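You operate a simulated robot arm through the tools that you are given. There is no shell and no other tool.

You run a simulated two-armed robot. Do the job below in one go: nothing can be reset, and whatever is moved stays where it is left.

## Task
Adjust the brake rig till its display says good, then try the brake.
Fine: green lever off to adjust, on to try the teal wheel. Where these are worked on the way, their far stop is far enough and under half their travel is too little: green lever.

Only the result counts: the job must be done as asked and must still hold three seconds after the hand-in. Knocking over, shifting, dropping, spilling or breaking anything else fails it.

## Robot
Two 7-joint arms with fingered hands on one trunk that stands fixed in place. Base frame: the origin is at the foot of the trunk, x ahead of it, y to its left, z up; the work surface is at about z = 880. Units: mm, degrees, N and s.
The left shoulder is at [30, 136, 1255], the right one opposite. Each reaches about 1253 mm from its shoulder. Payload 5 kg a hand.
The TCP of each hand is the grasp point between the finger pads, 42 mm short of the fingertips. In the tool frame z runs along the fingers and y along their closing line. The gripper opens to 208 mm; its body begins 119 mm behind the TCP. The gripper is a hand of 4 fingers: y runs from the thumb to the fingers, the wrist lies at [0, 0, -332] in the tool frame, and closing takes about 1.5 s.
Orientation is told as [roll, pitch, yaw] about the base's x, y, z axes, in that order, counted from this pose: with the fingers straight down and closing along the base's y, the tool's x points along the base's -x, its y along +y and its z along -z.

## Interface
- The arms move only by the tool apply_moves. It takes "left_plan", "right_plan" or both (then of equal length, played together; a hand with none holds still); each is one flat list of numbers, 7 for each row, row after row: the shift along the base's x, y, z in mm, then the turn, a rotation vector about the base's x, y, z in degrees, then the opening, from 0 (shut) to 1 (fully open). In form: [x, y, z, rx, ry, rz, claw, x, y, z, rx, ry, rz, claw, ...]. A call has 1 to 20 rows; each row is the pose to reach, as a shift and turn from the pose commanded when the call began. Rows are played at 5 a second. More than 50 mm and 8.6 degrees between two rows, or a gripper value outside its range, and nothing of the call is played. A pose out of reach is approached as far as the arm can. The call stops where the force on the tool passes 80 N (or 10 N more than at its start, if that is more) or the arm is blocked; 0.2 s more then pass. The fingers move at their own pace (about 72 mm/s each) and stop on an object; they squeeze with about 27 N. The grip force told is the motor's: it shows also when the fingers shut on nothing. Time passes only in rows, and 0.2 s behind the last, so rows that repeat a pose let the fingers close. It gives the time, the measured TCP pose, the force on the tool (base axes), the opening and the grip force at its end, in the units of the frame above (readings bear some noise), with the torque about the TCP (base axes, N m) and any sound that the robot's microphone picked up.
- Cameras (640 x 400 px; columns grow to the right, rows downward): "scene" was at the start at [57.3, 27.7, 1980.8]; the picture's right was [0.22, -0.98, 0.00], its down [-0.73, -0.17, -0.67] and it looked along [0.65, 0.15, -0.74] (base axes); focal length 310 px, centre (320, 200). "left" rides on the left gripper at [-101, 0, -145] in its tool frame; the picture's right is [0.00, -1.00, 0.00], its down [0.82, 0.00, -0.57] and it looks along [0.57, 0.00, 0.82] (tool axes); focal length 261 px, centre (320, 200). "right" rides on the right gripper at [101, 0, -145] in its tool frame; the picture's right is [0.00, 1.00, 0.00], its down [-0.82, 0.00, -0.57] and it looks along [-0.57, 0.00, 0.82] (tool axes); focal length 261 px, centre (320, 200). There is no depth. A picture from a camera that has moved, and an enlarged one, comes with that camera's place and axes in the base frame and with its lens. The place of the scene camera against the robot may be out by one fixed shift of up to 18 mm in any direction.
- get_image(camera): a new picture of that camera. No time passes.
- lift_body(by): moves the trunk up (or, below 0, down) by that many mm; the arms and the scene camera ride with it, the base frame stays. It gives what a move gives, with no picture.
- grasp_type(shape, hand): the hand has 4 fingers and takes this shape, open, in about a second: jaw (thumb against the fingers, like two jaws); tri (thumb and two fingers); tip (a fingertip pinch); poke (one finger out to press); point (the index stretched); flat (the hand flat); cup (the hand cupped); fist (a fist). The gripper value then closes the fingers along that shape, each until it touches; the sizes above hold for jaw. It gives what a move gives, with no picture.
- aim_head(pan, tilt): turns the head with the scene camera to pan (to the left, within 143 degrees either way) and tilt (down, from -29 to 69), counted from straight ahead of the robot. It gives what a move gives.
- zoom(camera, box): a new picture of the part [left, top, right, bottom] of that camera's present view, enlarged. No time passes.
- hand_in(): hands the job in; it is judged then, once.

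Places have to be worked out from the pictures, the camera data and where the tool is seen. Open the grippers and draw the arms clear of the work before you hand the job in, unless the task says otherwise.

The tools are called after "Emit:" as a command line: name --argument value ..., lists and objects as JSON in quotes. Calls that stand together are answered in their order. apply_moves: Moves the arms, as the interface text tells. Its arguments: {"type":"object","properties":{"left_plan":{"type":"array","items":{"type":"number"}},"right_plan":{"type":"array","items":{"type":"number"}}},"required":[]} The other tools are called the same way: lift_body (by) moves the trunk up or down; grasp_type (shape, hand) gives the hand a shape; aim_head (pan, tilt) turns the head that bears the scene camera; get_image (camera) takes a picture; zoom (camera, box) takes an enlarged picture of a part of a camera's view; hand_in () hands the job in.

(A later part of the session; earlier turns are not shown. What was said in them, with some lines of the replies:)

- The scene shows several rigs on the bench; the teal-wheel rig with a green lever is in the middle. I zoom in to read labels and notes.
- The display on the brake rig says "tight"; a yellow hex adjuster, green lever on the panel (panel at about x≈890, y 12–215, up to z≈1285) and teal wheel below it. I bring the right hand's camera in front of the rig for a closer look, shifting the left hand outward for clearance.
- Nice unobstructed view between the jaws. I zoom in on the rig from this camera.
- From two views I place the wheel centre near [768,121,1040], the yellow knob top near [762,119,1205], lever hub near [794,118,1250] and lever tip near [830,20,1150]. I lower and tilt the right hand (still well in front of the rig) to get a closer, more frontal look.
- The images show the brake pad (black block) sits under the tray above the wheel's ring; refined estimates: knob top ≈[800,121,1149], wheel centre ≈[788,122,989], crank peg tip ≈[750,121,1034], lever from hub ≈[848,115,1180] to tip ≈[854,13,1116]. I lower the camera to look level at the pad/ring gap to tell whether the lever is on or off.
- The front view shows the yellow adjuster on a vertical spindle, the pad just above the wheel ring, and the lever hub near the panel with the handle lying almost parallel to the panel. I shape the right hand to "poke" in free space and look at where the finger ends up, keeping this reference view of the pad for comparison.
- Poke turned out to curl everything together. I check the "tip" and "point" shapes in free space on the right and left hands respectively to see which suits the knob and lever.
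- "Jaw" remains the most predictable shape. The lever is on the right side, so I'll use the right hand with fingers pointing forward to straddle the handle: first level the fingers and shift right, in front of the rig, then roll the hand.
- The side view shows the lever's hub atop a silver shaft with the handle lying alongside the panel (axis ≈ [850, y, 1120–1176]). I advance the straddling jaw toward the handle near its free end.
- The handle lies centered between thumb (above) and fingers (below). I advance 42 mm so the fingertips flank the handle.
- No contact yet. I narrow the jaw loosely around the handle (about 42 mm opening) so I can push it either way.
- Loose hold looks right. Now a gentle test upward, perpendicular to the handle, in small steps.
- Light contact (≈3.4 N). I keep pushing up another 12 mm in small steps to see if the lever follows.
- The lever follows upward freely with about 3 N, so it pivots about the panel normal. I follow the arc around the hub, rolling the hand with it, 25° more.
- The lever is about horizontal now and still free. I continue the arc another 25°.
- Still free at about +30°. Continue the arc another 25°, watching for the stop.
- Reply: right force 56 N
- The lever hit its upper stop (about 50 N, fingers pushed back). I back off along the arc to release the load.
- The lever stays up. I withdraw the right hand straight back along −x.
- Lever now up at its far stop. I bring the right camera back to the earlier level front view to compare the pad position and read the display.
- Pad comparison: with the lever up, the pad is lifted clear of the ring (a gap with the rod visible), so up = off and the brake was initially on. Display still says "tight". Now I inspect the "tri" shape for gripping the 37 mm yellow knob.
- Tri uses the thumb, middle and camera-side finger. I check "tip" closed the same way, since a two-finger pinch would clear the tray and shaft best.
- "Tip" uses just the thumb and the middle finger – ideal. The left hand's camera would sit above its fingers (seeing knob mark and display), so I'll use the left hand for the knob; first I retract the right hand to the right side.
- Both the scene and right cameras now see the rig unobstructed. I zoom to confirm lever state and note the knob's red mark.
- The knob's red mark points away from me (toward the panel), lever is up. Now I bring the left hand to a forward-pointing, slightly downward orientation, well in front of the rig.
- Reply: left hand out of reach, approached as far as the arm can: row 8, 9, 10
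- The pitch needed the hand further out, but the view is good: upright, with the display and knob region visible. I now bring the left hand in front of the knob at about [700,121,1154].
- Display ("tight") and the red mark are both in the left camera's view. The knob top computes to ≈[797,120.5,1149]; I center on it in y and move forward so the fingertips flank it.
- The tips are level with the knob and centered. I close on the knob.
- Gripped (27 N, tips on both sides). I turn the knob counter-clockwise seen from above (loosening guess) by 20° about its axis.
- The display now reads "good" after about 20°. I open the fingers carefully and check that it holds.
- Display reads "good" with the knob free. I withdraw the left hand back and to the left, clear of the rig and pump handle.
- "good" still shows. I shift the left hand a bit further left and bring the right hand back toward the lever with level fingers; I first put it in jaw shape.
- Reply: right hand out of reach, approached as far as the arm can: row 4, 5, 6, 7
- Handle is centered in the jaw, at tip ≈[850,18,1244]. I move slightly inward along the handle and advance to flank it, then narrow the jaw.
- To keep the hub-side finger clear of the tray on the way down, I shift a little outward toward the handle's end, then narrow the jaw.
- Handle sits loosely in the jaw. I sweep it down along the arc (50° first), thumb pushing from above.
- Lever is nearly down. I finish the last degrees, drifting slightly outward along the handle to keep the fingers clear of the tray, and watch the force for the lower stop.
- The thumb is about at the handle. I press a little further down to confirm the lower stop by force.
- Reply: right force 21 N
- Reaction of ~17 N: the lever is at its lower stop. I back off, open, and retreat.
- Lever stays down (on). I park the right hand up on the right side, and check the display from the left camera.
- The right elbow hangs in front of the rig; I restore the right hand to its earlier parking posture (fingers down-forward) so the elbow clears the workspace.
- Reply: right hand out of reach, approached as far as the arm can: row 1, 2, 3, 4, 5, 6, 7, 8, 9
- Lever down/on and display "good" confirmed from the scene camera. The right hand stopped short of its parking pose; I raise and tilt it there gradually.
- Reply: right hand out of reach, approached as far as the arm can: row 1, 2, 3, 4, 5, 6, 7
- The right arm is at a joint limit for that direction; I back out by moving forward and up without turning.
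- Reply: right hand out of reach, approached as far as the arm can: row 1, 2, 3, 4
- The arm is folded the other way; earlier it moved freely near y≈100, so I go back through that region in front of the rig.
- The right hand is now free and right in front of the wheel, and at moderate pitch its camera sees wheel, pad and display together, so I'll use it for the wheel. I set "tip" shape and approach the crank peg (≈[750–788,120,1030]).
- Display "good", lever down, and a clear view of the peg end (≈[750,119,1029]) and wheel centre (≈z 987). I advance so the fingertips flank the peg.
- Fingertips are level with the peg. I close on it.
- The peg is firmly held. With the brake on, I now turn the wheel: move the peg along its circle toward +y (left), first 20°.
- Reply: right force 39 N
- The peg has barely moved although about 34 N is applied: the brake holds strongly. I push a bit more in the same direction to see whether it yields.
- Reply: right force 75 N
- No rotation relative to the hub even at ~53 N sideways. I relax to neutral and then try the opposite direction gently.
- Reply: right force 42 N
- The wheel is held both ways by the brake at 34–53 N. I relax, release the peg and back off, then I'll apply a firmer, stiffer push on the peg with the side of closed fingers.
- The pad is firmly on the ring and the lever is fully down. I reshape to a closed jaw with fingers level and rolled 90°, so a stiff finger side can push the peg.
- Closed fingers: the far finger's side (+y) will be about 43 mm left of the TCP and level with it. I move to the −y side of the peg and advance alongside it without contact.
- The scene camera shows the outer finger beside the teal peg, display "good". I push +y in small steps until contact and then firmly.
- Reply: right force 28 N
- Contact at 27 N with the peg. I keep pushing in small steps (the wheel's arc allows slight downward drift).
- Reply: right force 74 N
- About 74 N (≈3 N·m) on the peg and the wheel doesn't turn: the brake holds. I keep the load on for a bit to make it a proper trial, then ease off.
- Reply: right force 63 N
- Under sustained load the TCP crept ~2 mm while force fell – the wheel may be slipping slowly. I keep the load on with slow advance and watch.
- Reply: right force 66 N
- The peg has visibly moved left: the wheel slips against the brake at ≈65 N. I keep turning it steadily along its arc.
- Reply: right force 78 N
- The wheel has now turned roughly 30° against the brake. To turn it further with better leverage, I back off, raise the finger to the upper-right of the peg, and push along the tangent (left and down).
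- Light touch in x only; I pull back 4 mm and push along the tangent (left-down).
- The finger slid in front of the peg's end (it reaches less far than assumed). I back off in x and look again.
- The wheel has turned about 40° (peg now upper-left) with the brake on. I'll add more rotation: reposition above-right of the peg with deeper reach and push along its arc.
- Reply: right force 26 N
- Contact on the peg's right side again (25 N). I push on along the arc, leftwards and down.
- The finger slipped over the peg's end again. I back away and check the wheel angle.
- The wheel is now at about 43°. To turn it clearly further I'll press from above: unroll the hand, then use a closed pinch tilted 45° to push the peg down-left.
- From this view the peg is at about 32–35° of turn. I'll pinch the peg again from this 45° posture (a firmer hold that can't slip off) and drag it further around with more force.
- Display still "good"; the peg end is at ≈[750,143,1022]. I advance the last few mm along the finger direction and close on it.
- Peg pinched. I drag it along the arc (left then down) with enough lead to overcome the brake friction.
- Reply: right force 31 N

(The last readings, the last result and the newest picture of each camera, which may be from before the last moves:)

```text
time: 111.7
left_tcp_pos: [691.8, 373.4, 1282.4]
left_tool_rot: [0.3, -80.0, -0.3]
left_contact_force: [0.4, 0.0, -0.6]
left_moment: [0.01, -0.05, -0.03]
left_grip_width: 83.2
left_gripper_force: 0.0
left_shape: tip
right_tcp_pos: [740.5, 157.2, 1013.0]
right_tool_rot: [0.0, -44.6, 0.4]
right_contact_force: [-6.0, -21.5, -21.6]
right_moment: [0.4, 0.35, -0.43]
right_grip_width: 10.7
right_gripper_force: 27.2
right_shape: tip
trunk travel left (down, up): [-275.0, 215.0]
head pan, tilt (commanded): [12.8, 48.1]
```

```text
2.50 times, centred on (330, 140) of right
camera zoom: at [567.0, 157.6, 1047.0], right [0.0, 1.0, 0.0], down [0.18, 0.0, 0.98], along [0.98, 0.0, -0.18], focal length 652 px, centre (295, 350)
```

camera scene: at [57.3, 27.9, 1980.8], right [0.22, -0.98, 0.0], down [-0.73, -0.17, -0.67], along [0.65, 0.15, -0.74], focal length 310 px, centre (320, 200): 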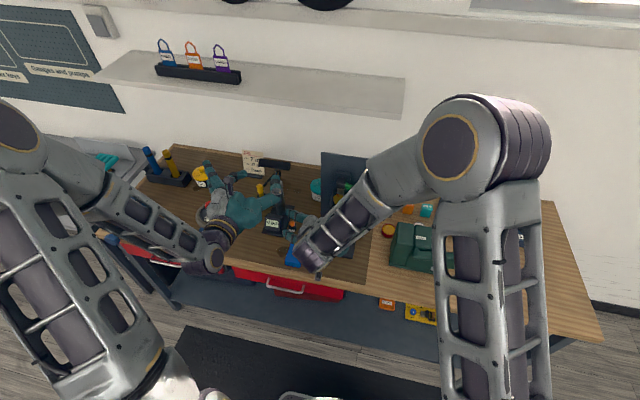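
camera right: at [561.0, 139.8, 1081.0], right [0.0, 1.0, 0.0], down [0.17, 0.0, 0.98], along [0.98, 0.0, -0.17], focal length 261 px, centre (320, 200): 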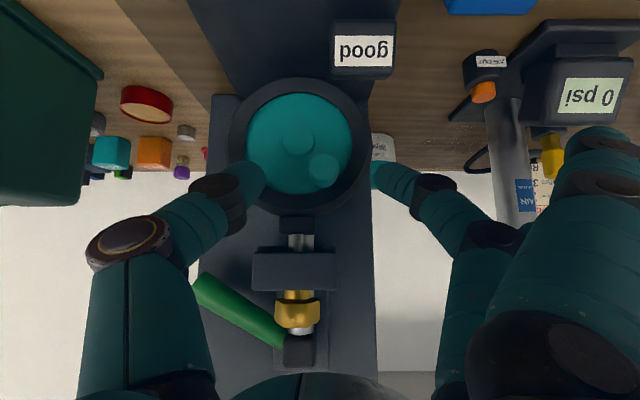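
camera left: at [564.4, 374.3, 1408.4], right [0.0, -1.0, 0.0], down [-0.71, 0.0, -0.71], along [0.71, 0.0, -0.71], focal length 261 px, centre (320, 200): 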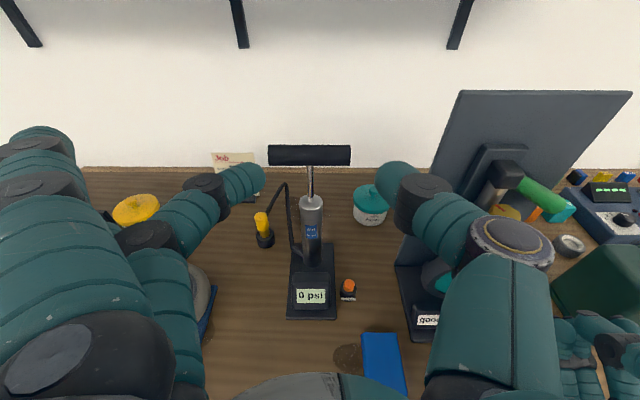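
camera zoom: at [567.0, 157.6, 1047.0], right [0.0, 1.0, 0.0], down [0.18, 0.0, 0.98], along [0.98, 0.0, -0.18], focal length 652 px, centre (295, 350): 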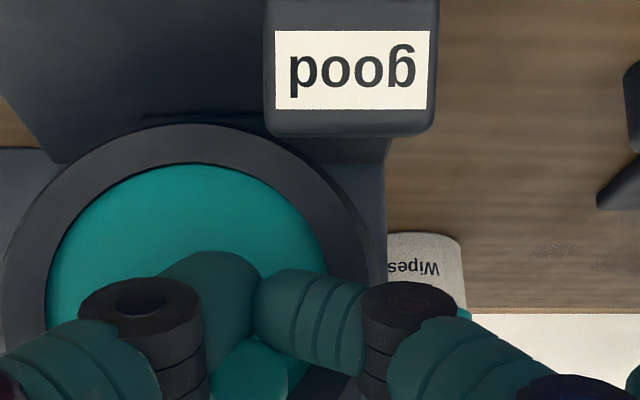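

The pinch slid down past the peg, so the wheel stayed at ≈36°. I retreat straight back, then re-orient (fingers level, rolled 45°) so the stiff side of the closed pinch pushes exactly along the tangent.

Emit:
apply_moves --right_plan '[-20, -3, 5, 0, 0, 0, 0, -45, -6, 5, 0, 0, 0, 0, -70, -15, 20, 0, 0, 0, 0, -70, -30, 45, 0, 0, 0, 0, -70, -45, 70, 0, 0, 0, 0]'

Emit:
apply_moves --right_plan '[0, 0, 0, 0, -7.5, 0, 0, 0, 0, 0, 0, -15, 0, 0, 0, 0, 0, 0, -22.5, 0, 0, 0, 0, 0, 0, -30, 0, 0, 0, 0, 0, 0, -37.5, 0, 0, 0, 0, 0, 0, -45, 0, 0]'

Emit:
apply_moves --right_plan '[0, 0, 0, 7.5, 0, 0, 0, 0, 0, 0, 15, 0, 0, 0, 0, 0, 0, 22.5, 0, 0, 0, 0, 0, 0, 30, 0, 0, 0, 0, 0, 0, 37.5, 0, 0, 0, 0, 0, 0, 45, 0, 0, 0, 0, 0, 0, 45, 0, 0, 0]'

Emit:
get_image --camera "right"

Emit:
zoom --camera "scene" --box '[290, 160, 400, 270]'

```text
time: 112.9
left_tcp_pos: [690.5, 374.7, 1283.8]
left_tool_rot: [0.2, -79.9, -0.1]
left_contact_force: [0.1, -0.6, -0.2]
left_moment: [-0.01, 0.0, 0.03]
left_grip_width: 83.0
left_gripper_force: 0.0
left_shape: tip
right_tcp_pos: [671.8, 114.2, 1090.3]
right_tool_rot: [-0.1, -45.1, 0.5]
right_contact_force: [0.4, 0.0, 0.6]
right_moment: [0.03, -0.01, -0.01]
right_grip_width: 11.8
right_gripper_force: 27.0
right_shape: tip
trunk travel left (down, up): [-275.0, 215.0]
head pan, tilt (commanded): [12.8, 48.1]
```

```text
time: 114.3
left_tcp_pos: [692.2, 375.2, 1282.5]
left_tool_rot: [-0.2, -80.0, 0.2]
left_contact_force: [0.6, 0.2, 0.5]
left_moment: [0.0, 0.01, -0.07]
left_grip_width: 82.9
left_gripper_force: 0.1
left_shape: tip
right_tcp_pos: [674.0, 115.0, 1090.6]
right_tool_rot: [-135.3, -89.5, 135.6]
right_contact_force: [-0.4, 0.9, 0.5]
right_moment: [0.0, 0.06, -0.07]
right_grip_width: 11.8
right_gripper_force: 27.1
right_shape: tip
trunk travel left (down, up): [-275.0, 215.0]
head pan, tilt (commanded): [12.8, 48.1]
```

```text
time: 115.9
left_tcp_pos: [691.0, 374.2, 1281.0]
left_tool_rot: [-0.1, -80.1, -0.1]
left_contact_force: [0.7, 0.1, 0.0]
left_moment: [-0.02, -0.01, -0.01]
left_grip_width: 82.9
left_gripper_force: 0.0
left_shape: tip
right_tcp_pos: [673.7, 115.9, 1090.4]
right_tool_rot: [90.3, -45.2, -90.2]
right_contact_force: [0.4, 1.0, 0.0]
right_moment: [0.02, -0.03, -0.03]
right_grip_width: 11.7
right_gripper_force: 26.9
right_shape: tip
trunk travel left (down, up): [-275.0, 215.0]
head pan, tilt (commanded): [12.8, 48.1]
```

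```text
taken
camera right: at [528.9, 186.9, 1019.0], right [0.0, 0.71, 0.71], down [-0.57, -0.58, 0.58], along [0.82, -0.4, 0.41], focal length 261 px, centre (320, 200)
```

right: 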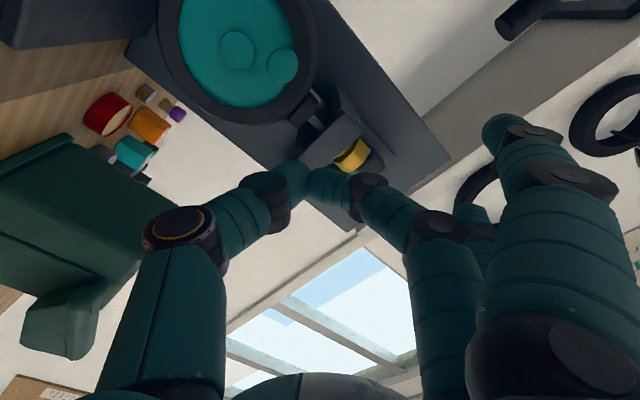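

```text
3.64 times, centred on (345, 215) of scene
camera zoom: at [57.1, 28.0, 1980.8], right [0.22, -0.98, 0.0], down [-0.73, -0.17, -0.67], along [0.65, 0.15, -0.74], focal length 1129 px, centre (229, 146)
```

zoom: 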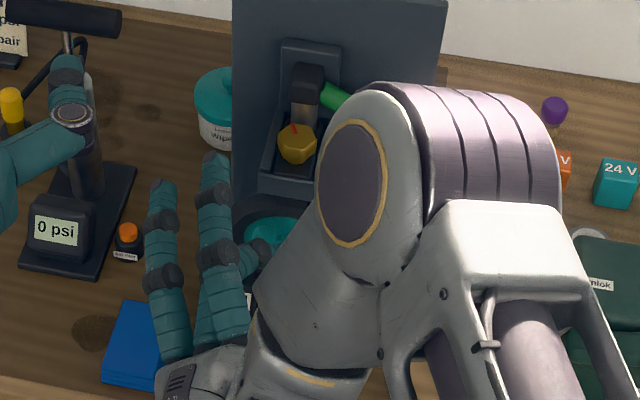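

The 45°-rolled pose gives a clear look at the wheel from lower-left. I re-close the pinch, lower to the upper-right of the peg and advance (tips staying ahead of the ring face at x≈785).

Emit:
apply_moves --right_plan '[0, 0, 0, 0, 0, 0, 0.15, 0, 0, -10, 0, 0, 0, 0.1, 0, -2, -25, 0, 0, 0, 0, 0, -3, -38, 0, 0, 0, 0, 20, -3, -40, 0, 0, 0, 0, 40, -3, -40, 0, 0, 0, 0, 57, -3, -40, 0, 0, 0, 0]'

Emit:
get_image --camera "right"

Emit:
zoom --camera "right" --box '[180, 60, 400, 240]'

```text
time: 117.5
left_tcp_pos: [691.3, 375.1, 1284.2]
left_tool_rot: [0.0, -80.0, 0.1]
left_contact_force: [-0.8, -0.4, 0.4]
left_moment: [-0.02, 0.0, -0.02]
left_grip_width: 83.0
left_gripper_force: 0.0
left_shape: tip
right_tcp_pos: [731.5, 111.6, 1048.9]
right_tool_rot: [90.3, -45.3, -90.1]
right_contact_force: [-0.7, 0.0, 0.7]
right_moment: [-0.01, -0.02, -0.01]
right_grip_width: 0.0
right_gripper_force: 26.7
right_shape: tip
trunk travel left (down, up): [-275.0, 215.0]
head pan, tilt (commanded): [12.8, 48.1]
```

```text
taken
camera right: at [587.3, 182.9, 978.0], right [0.0, 0.71, 0.71], down [-0.57, -0.58, 0.58], along [0.82, -0.4, 0.41], focal length 261 px, centre (320, 200)
```

right: 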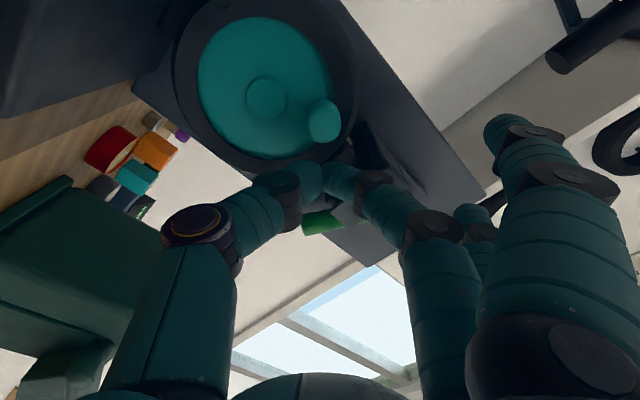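

```text
2.22 times, centred on (290, 150) of right
camera zoom: at [587.3, 182.9, 978.0], right [0.0, 0.71, 0.71], down [-0.57, -0.58, 0.58], along [0.82, -0.4, 0.41], focal length 579 px, centre (387, 311)
```

zoom: 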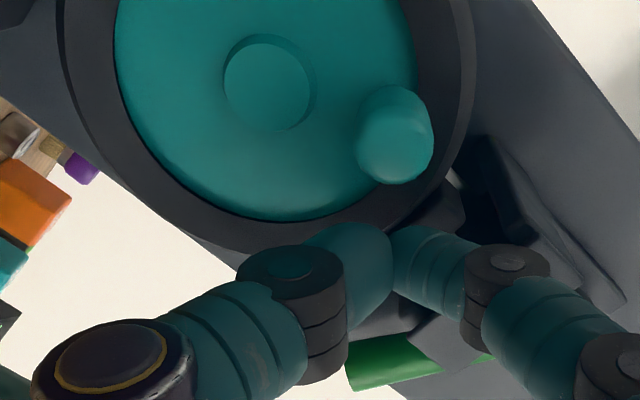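

The peg lies right in line with the V between thumb and finger, ~17 mm from contact. I push along the tangent (left-down).

Emit:
apply_moves --right_plan '[0, 3, -3, 0, 0, 0, 0, 0, 6, -6, 0, 0, 0, 0, 0, 9, -9, 0, 0, 0, 0, 0, 12, -12, 0, 0, 0, 0, 0, 14, -14, 0, 0, 0, 0, 0, 16, -16, 0, 0, 0, 0, 0, 18, -18.5, 0, 0, 0, 0, 0, 20, -21, 0, 0, 0, 0, 0, 22, -23.5, 0, 0, 0, 0]'

Emit:
zoom --camera "right" --box '[180, 60, 400, 240]'

```text
time: 119.5
left_tcp_pos: [689.1, 370.6, 1285.5]
left_tool_rot: [0.6, -80.1, -0.7]
left_contact_force: [-0.1, -0.7, -0.8]
left_moment: [-0.03, 0.0, 0.04]
left_grip_width: 82.9
left_gripper_force: 0.1
left_shape: tip
right_tcp_pos: [730.1, 128.1, 1032.9]
right_tool_rot: [91.1, -45.2, -91.1]
right_contact_force: [-2.5, -29.7, 33.5]
right_moment: [0.0, -0.93, -0.82]
right_grip_width: 0.1
right_gripper_force: 27.5
right_shape: tip
trunk travel left (down, up): [-275.0, 215.0]
head pan, tilt (commanded): [12.8, 48.1]
```

```text
2.22 times, centred on (290, 150) of right
camera zoom: at [587.5, 201.5, 959.2], right [-0.01, 0.71, 0.71], down [-0.58, -0.58, 0.57], along [0.81, -0.41, 0.42], focal length 579 px, centre (387, 311)
```

zoom: 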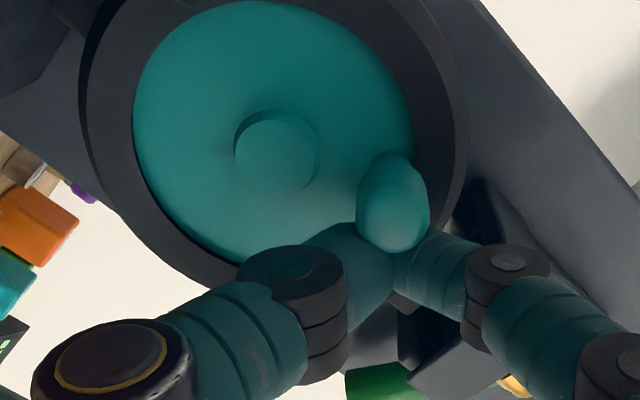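

Solid contact in the V (45 N along the tangent). I keep pushing along the arc.

Emit:
apply_moves --right_plan '[0, 1.5, -1.6, 0, 0, 0, 0, 0, 3, -3.2, 0, 0, 0, 0, 0, 4.5, -4.9, 0, 0, 0, 0, 0, 6, -6.6, 0, 0, 0, 0, 0, 7.4, -8.4, 0, 0, 0, 0, 0, 8.8, -10.2, 0, 0, 0, 0, 0, 10.1, -12, 0, 0, 0, 0, 0, 11.4, -13.9, 0, 0, 0, 0, 0, 12.6, -15.8, 0, 0, 0, 0, 0, 13.7, -17.7, 0, 0, 0, 0]'

Emit:
zoom --camera "right" --box '[180, 60, 400, 240]'

```text
time: 120.5
left_tcp_pos: [687.8, 375.8, 1282.2]
left_tool_rot: [-0.1, -80.1, 0.1]
left_contact_force: [0.8, 2.4, -1.0]
left_moment: [-0.08, -0.14, -0.23]
left_grip_width: 83.1
left_gripper_force: 0.0
left_shape: tip
right_tcp_pos: [732.7, 132.0, 1030.6]
right_tool_rot: [92.5, -45.7, -92.8]
right_contact_force: [-21.5, -34.5, 26.6]
right_moment: [-0.05, -0.65, -0.91]
right_grip_width: 0.0
right_gripper_force: 27.1
right_shape: tip
trunk travel left (down, up): [-275.0, 215.0]
head pan, tilt (commanded): [12.8, 48.1]
stopped in row 4 (right hand): the force on the tool passed its limit at 81 N (the readings are from after the stop); the commanded pose is now the measured one
```

```text
2.22 times, centred on (290, 150) of right
camera zoom: at [591.1, 204.7, 955.4], right [-0.01, 0.71, 0.7], down [-0.6, -0.56, 0.57], along [0.8, -0.42, 0.43], focal length 579 px, centre (387, 311)
```

zoom: 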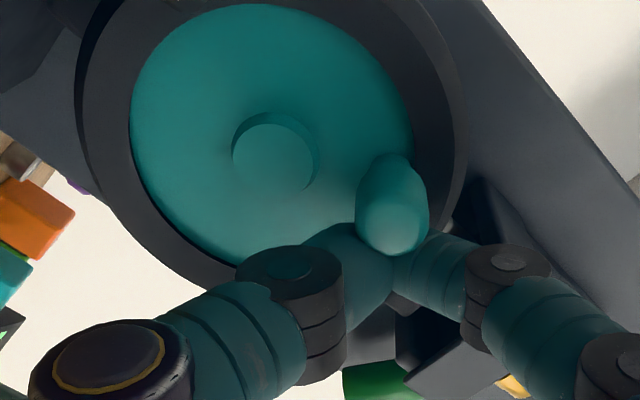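

Stopped at the 81 N limit – pushing slower lets the brake slip at lower force, as before. I continue with small slow steps.

Emit:
apply_moves --right_plan '[0, 0.7, -0.7, 0, 0, 0, 0, 0, 1.4, -1.4, 0, 0, 0, 0, 0, 2, -2.1, 0, 0, 0, 0, 0, 2.6, -2.7, 0, 0, 0, 0, 0, 3, -3.2, 0, 0, 0, 0, 0, 3.4, -3.6, 0, 0, 0, 0, 0, 3.8, -4, 0, 0, 0, 0, 0, 4.2, -4.5, 0, 0, 0, 0, 0, 4.6, -4.9, 0, 0, 0, 0, 0, 5, -5.4, 0, 0, 0, 0, 0, 5.4, -5.8, 0, 0, 0, 0, 0, 5.8, -6.3, 0, 0, 0, 0, 0, 6.2, -6.8, 0, 0, 0, 0, 0, 6.6, -7.2, 0, 0, 0, 0, 0, 7, -7.7, 0, 0, 0, 0, 0, 7.4, -8.2, 0, 0, 0, 0, 0, 7.8, -8.6, 0, 0, 0, 0, 0, 8.2, -9.1, 0, 0, 0, 0]'

Emit:
zoom --camera "right" --box '[180, 60, 400, 240]'

```text
time: 124.2
left_tcp_pos: [687.2, 376.3, 1283.1]
left_tool_rot: [0.2, -80.0, 0.1]
left_contact_force: [1.4, 1.7, -0.6]
left_moment: [-0.05, -0.1, -0.21]
left_grip_width: 82.9
left_gripper_force: 0.1
left_shape: tip
right_tcp_pos: [732.9, 133.9, 1027.3]
right_tool_rot: [93.7, -45.7, -94.4]
right_contact_force: [-26.3, -34.8, 26.7]
right_moment: [-0.2, -0.56, -0.86]
right_grip_width: 0.1
right_gripper_force: 27.3
right_shape: tip
trunk travel left (down, up): [-275.0, 215.0]
head pan, tilt (commanded): [12.8, 48.1]
stopped in row 18 (right hand): the force on the tool passed its limit at 80 N (the readings are from after the stop); the commanded pose is now the measured one
```

```text
2.22 times, centred on (290, 150) of right
camera zoom: at [594.1, 209.7, 950.2], right [-0.01, 0.71, 0.7], down [-0.61, -0.56, 0.56], along [0.79, -0.42, 0.44], focal length 579 px, centre (387, 311)
```

zoom: 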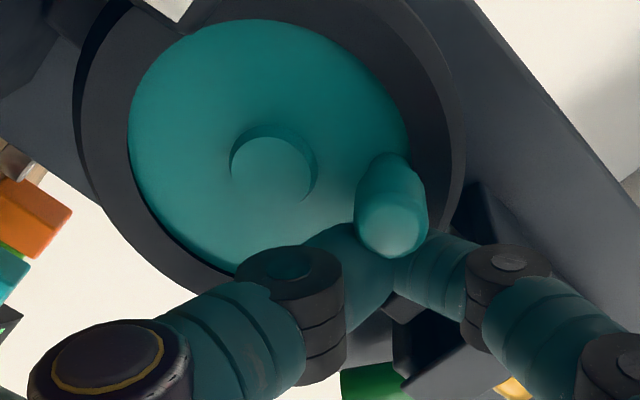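

Slow progress, with some x-pressure using up the limit. I ease 4 mm back in x, load the peg to ~65–70 N along the tangent and hold while the brake creeps.

Emit:
apply_moves --right_plan '[-2, 0, 0, 0, 0, 0, 0, -4, 0.6, -0.6, 0, 0, 0, 0, -4, 1.3, -1.3, 0, 0, 0, 0, -4, 2, -2, 0, 0, 0, 0, -4, 2.6, -2.6, 0, 0, 0, 0, -4, 3.2, -3.2, 0, 0, 0, 0, -4, 3.5, -3.6, 0, 0, 0, 0, -4, 3.8, -4, 0, 0, 0, 0, -4, 4.1, -4.3, 0, 0, 0, 0, -4, 4.4, -4.6, 0, 0, 0, 0, -4, 4.7, -4.9, 0, 0, 0, 0, -4, 5, -5.2, 0, 0, 0, 0, -4, 5.3, -5.5, 0, 0, 0, 0, -4, 5.6, -5.9, 0, 0, 0, 0, -4, 5.9, -6.3, 0, 0, 0, 0, -4, 6.2, -6.7, 0, 0, 0, 0]'

Emit:
zoom --camera "right" --box '[180, 60, 400, 240]'

```text
time: 127.6
left_tcp_pos: [689.7, 370.8, 1285.4]
left_tool_rot: [1.0, -80.1, -1.0]
left_contact_force: [-0.3, -1.0, 0.3]
left_moment: [0.0, 0.0, -0.01]
left_grip_width: 83.1
left_gripper_force: 0.1
left_shape: tip
right_tcp_pos: [732.4, 138.9, 1025.6]
right_tool_rot: [94.2, -45.5, -94.7]
right_contact_force: [11.2, -47.0, 52.2]
right_moment: [-0.37, -1.44, -1.32]
right_grip_width: 0.0
right_gripper_force: 27.3
right_shape: tip
trunk travel left (down, up): [-275.0, 215.0]
head pan, tilt (commanded): [12.8, 48.1]
```

```text
2.22 times, centred on (290, 150) of right
camera zoom: at [592.8, 213.4, 947.0], right [-0.01, 0.71, 0.7], down [-0.62, -0.56, 0.55], along [0.79, -0.43, 0.45], focal length 579 px, centre (387, 311)
```

zoom: 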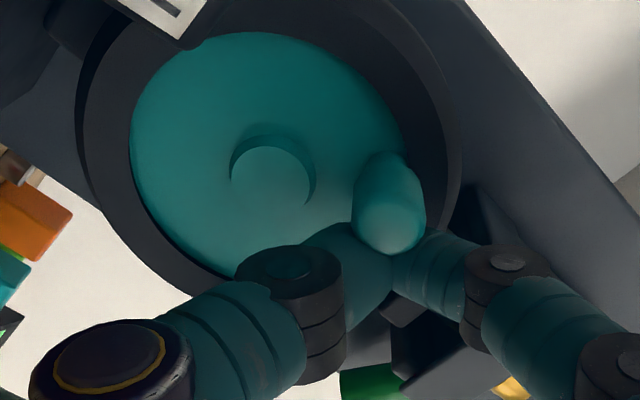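

The TCP has advanced ~13 mm along the tangent since contact at ~70 N; the wheel is creeping round. I continue slowly.

Emit:
apply_moves --right_plan '[0, 0.3, -0.4, 0, 0, 0, 0, 0, 0.6, -0.8, 0, 0, 0, 0, 0, 0.9, -1.2, 0, 0, 0, 0, 0, 1.2, -1.6, 0, 0, 0, 0, 0, 1.5, -2, 0, 0, 0, 0, 0, 1.8, -2.4, 0, 0, 0, 0, 0, 2.1, -2.8, 0, 0, 0, 0, 0, 2.4, -3.2, 0, 0, 0, 0, 0, 2.7, -3.6, 0, 0, 0, 0, 0, 3, -4, 0, 0, 0, 0, 0, 3.3, -4.4, 0, 0, 0, 0, 0, 3.6, -4.8, 0, 0, 0, 0, 0, 3.9, -5.2, 0, 0, 0, 0, 0, 4.2, -5.6, 0, 0, 0, 0, 0, 4.5, -6, 0, 0, 0, 0, 0, 4.8, -6.4, 0, 0, 0, 0, 0, 5.1, -6.8, 0, 0, 0, 0, 0, 5.4, -7.2, 0, 0, 0, 0, 0, 5.7, -7.6, 0, 0, 0, 0, 0, 6, -8, 0, 0, 0, 0]'

Emit:
zoom --camera "right" --box '[180, 60, 400, 240]'

```text
time: 130.8
left_tcp_pos: [689.3, 376.0, 1281.8]
left_tool_rot: [0.0, -80.0, 0.2]
left_contact_force: [0.3, 1.4, -0.4]
left_moment: [-0.08, -0.09, -0.25]
left_grip_width: 83.2
left_gripper_force: 0.1
left_shape: tip
right_tcp_pos: [732.8, 139.2, 1022.1]
right_tool_rot: [95.2, -45.8, -96.0]
right_contact_force: [-14.8, -32.6, 22.9]
right_moment: [-0.16, -0.55, -0.9]
right_grip_width: 0.1
right_gripper_force: 27.2
right_shape: tip
trunk travel left (down, up): [-275.0, 215.0]
head pan, tilt (commanded): [12.8, 48.1]
stopped in row 15 (right hand): the force on the tool passed its limit at 80 N (the readings are from after the stop); the commanded pose is now the measured one
```

```text
2.22 times, centred on (290, 150) of right
camera zoom: at [596.2, 216.0, 941.8], right [-0.02, 0.72, 0.7], down [-0.63, -0.55, 0.55], along [0.78, -0.43, 0.46], focal length 579 px, centre (387, 311)
```

zoom: 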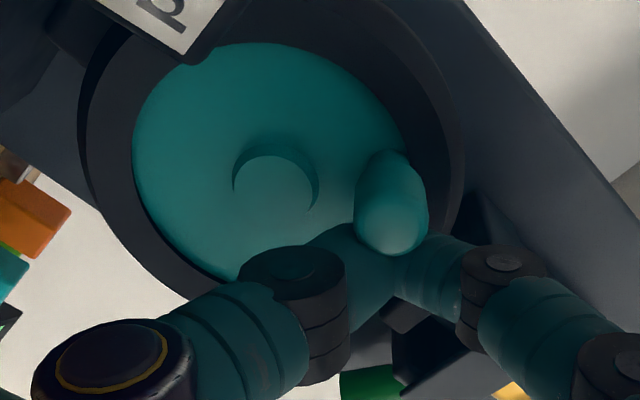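

The hub-to-peg direction keeps rotating in view (roughly 50° total now). I release the load, back away, and take a frontal look to measure.

Emit:
apply_moves --right_plan '[-2, -4, 4, 0, 0, 0, 0, -6, -10, 10, 0, 0, 0, 0, -30, -15, 15, 0, 0, 0, 0, -55, -20, 30, 0, 0, 0, 0, -70, -20, 50, 0, 0, 0, 0]'

Emit:
apply_moves --right_plan '[0, 0, 0, -7.5, 0, 0, 0, 0, 0, 0, -15, 0, 0, 0, 0, 0, 0, -22.5, 0, 0, 0, 0, 0, 0, -30, 0, 0, 0, 0, 0, 0, -37.5, 0, 0, 0, 0, 0, 0, -45, 0, 0, 0]'

Emit:
apply_moves --right_plan '[-5, 0, 5, 0, 7.5, 0, 0, -10, 0, 10, 0, 15, 0, 0, -15, 0, 15, 0, 22.5, 0, 0, -20, 0, 20, 0, 30, 0, 0, -20, 0, 20, 0, 38, 0, 0.3, -20, 0, 20, 0, 38, 0, 0.4]'

Emit:
get_image --camera "right"

Emit:
zoom --camera "right" --box '[250, 40, 390, 190]'

```text
time: 132.0
left_tcp_pos: [690.0, 373.2, 1283.7]
left_tool_rot: [0.1, -80.0, -0.1]
left_contact_force: [0.0, -0.2, -0.6]
left_moment: [0.01, 0.0, 0.01]
left_grip_width: 83.0
left_gripper_force: 0.0
left_shape: tip
right_tcp_pos: [661.8, 122.3, 1070.0]
right_tool_rot: [94.6, -45.6, -95.2]
right_contact_force: [0.7, -0.3, 0.4]
right_moment: [-0.05, 0.01, 0.03]
right_grip_width: 0.0
right_gripper_force: 27.0
right_shape: tip
trunk travel left (down, up): [-275.0, 215.0]
head pan, tilt (commanded): [12.8, 48.1]
```

```text
time: 133.4
left_tcp_pos: [691.5, 375.4, 1282.8]
left_tool_rot: [0.0, -80.0, 0.0]
left_contact_force: [0.4, 0.4, 0.1]
left_moment: [0.01, 0.0, -0.03]
left_grip_width: 82.7
left_gripper_force: 0.0
left_shape: tip
right_tcp_pos: [663.2, 123.3, 1070.2]
right_tool_rot: [-165.5, -86.3, 166.4]
right_contact_force: [-1.2, 0.2, -0.3]
right_moment: [0.01, 0.02, 0.0]
right_grip_width: 0.0
right_gripper_force: 26.4
right_shape: tip
trunk travel left (down, up): [-275.0, 215.0]
head pan, tilt (commanded): [12.8, 48.1]
```

```text
time: 134.8
left_tcp_pos: [690.8, 376.9, 1282.2]
left_tool_rot: [-0.2, -80.0, 0.3]
left_contact_force: [-0.7, 0.0, 0.4]
left_moment: [0.0, -0.01, -0.06]
left_grip_width: 82.8
left_gripper_force: 0.0
left_shape: tip
right_tcp_pos: [642.0, 124.1, 1090.5]
right_tool_rot: [-0.2, -55.5, 1.4]
right_contact_force: [-0.4, 1.0, -0.8]
right_moment: [-0.05, 0.01, -0.05]
right_grip_width: 60.4
right_gripper_force: 0.1
right_shape: tip
trunk travel left (down, up): [-275.0, 215.0]
head pan, tilt (commanded): [12.8, 48.1]
```

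```text
taken
camera right: at [466.4, 121.6, 1089.9], right [-0.02, 1.0, 0.0], down [-0.01, 0.0, 1.0], along [1.0, 0.02, 0.01], focal length 261 px, centre (320, 200)
```

right: 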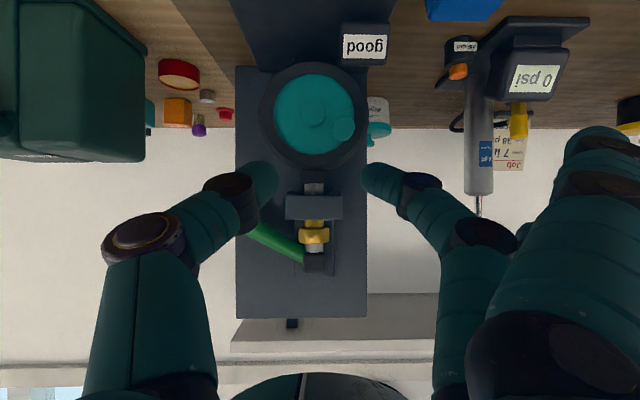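

```text
2.67 times, centred on (320, 115) of right
camera zoom: at [466.4, 121.6, 1089.9], right [-0.02, 1.0, 0.0], down [-0.01, 0.0, 1.0], along [1.0, 0.02, 0.01], focal length 695 px, centre (320, 427)
```

zoom: 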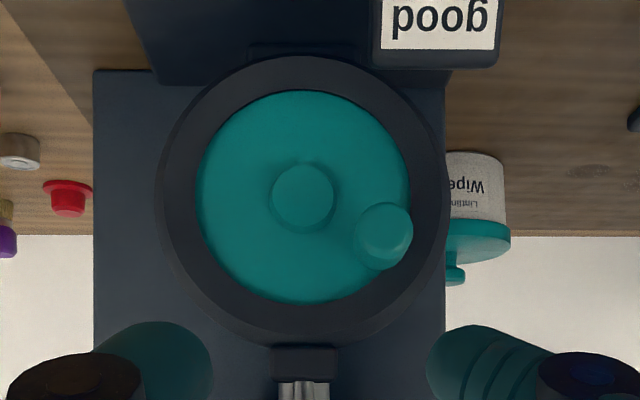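

Measured frontally: the peg is now at ≈[150…,153,1013], i.e. the wheel turned about 50° under the applied brake, display "good", lever down. The trial is done; I withdraw the right hand to its parking spot on the right.

Emit:
apply_moves --right_plan '[-10, -36, 22, 0, 3, 0, 0.4, -20, -72, 44, 0, 6, 0, 0.4, -30, -108, 66, 0, 9, 0, 0.4, -40, -144, 88, 0, 12, 0, 0.4, -50, -180, 110, 0, 15, 0, 0.5, -60, -216, 132, 0, 18, 0, 0.6, -70, -252, 156, 0, 21, 0, 0.7, -75, -288, 180, 0, 24, 0, 0.8, -78, -324, 204, 0, 27, 0, 0.9, -80, -364, 225, 0, 30, 0, 1]'

Emit:
get_image --camera "scene"

Emit:
zoom --camera "scene" --box '[305, 145, 385, 255]'

```text
time: 137.0
left_tcp_pos: [691.1, 373.2, 1282.0]
left_tool_rot: [0.3, -80.0, -0.3]
left_contact_force: [-0.3, 0.2, -0.3]
left_moment: [-0.01, 0.0, 0.08]
left_grip_width: 83.1
left_gripper_force: 0.1
left_shape: tip
right_tcp_pos: [561.5, -239.4, 1313.5]
right_tool_rot: [0.7, -25.5, 0.8]
right_contact_force: [-0.7, 0.5, -0.2]
right_moment: [0.06, -0.03, 0.01]
right_grip_width: 207.9
right_gripper_force: 0.0
right_shape: tip
trunk travel left (down, up): [-275.0, 215.0]
head pan, tilt (commanded): [12.8, 48.1]
```

```text
taken
camera scene: at [56.6, 26.3, 1980.8], right [0.22, -0.97, 0.0], down [-0.73, -0.16, -0.67], along [0.65, 0.15, -0.74], focal length 310 px, centre (320, 200)
```

scene: 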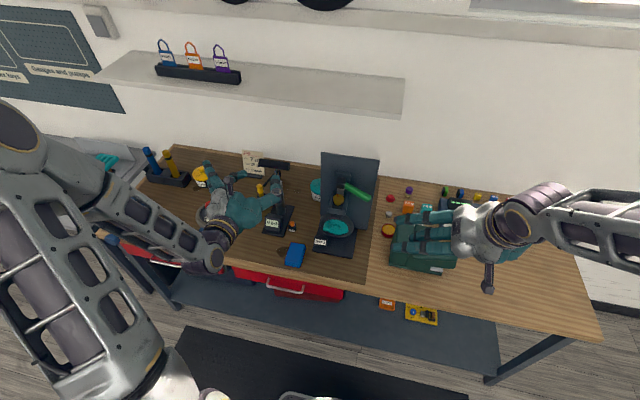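

```text
3.64 times, centred on (345, 200) of scene
camera zoom: at [56.6, 26.3, 1980.8], right [0.22, -0.97, 0.0], down [-0.73, -0.16, -0.67], along [0.65, 0.15, -0.74], focal length 1129 px, centre (229, 200)
```

zoom: 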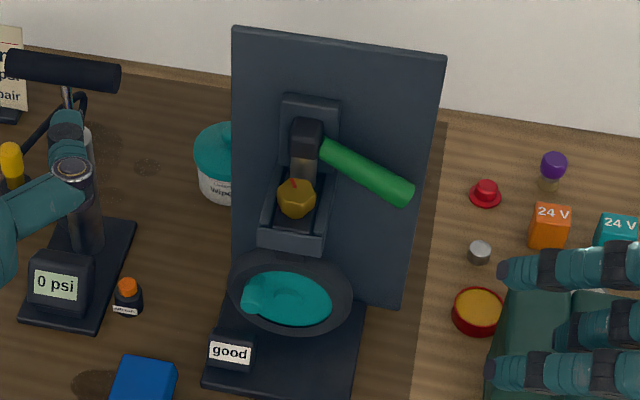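

Display "good", lever down, wheel turned, nothing else disturbed. Now I withdraw the left arm up and back, opening its hand.

Emit:
apply_moves --left_plan '[0, 10, 19, 0, 8, 0, 0.5, -5, 20, 38, 0, 16, 0, 0.6, -10, 30, 57, 0, 24, 0, 0.7, -20, 42, 76, 0, 32, 0, 0.8, -35, 54, 95, 0, 40, 0, 0.9, -50, 66, 114, 0, 48, 0, 1, -70, 76, 133, 0, 56, 0, 1, -90, 86, 152, 0, 64, 0, 1, -110, 96, 171, 0, 72, 0, 1, -128, 107, 190, 0, 80, 0, 1]'

Emit:
get_image --camera "scene"

Emit:
zoom --camera "scene" --box '[305, 145, 385, 255]'

```text
time: 139.2
left_tcp_pos: [563.6, 485.3, 1470.3]
left_tool_rot: [-0.2, 0.1, 0.1]
left_contact_force: [0.5, 1.6, -0.2]
left_moment: [-0.14, 0.08, 0.02]
left_grip_width: 208.0
left_gripper_force: 0.0
left_shape: tip
left hand out of reach, approached as far as the arm can: row 4, 5
right_tcp_pos: [564.3, -236.3, 1313.9]
right_tool_rot: [0.5, -25.5, 1.0]
right_contact_force: [1.5, 0.1, -0.3]
right_moment: [-0.12, 0.08, -0.02]
right_grip_width: 207.9
right_gripper_force: 0.0
right_shape: tip
trunk travel left (down, up): [-275.0, 215.0]
head pan, tilt (commanded): [12.8, 48.1]
```

```text
taken
camera scene: at [59.3, 30.7, 1980.6], right [0.22, -0.97, 0.0], down [-0.73, -0.17, -0.67], along [0.65, 0.15, -0.75], focal length 310 px, centre (320, 200)
```

scene: 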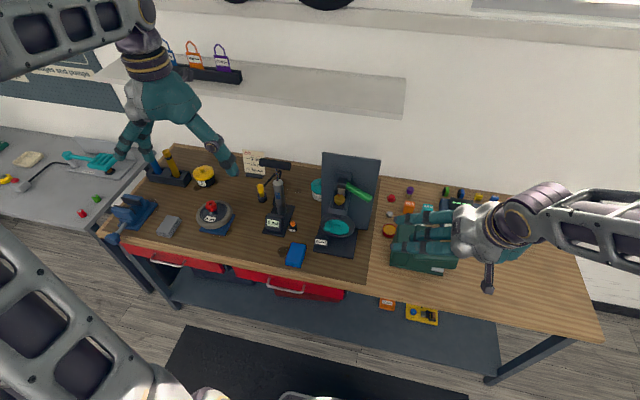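

```text
3.64 times, centred on (345, 200) of scene
camera zoom: at [59.3, 30.7, 1980.6], right [0.22, -0.97, 0.0], down [-0.73, -0.17, -0.67], along [0.65, 0.15, -0.75], focal length 1129 px, centre (229, 200)
```

zoom: 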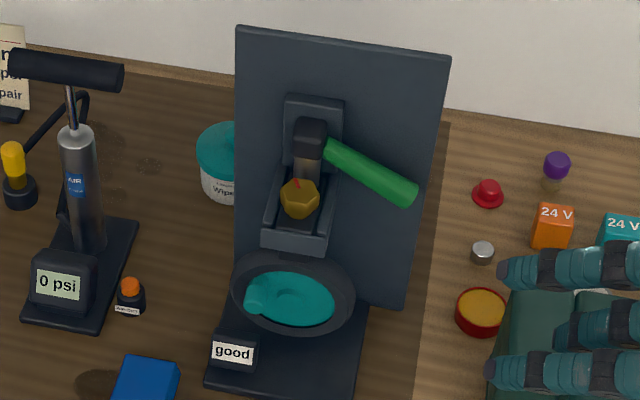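

Both arms are clear and open, the display reads "good", the lever is at its on stop, the wheel has been tried against the brake, and nothing else has moved. I hand the job in.

Emit:
hand_in

```text
The job is handed in.
```

I adjusted the brake rig until its display read "good", tried the brake, and handed the job in; I was not shown whether it was accepted.

- **Adjustment:** I moved the green lever to its upper stop, which lifts the pad off the wheel (off). I then turned the yellow knob about 20° counter-clockwise, seen from above. The display changed from "tight" to "good" and still read "good" at hand-in.
- **Trial:** I moved the lever down to its lower stop (on) and pushed the teal wheel's crank peg. The brake held firmly at first. Under a sustained push of about 65–80 N the wheel slipped slowly, and it ended about 50° from where it started.
- **Uncertain:** The task did not say how far or how hard the wheel must be worked to count as a trial, so I cannot confirm that 50° is enough.
- **End state:** The lever is on, both hands are open and clear of the bench, and nothing else looks disturbed in the last pictures.
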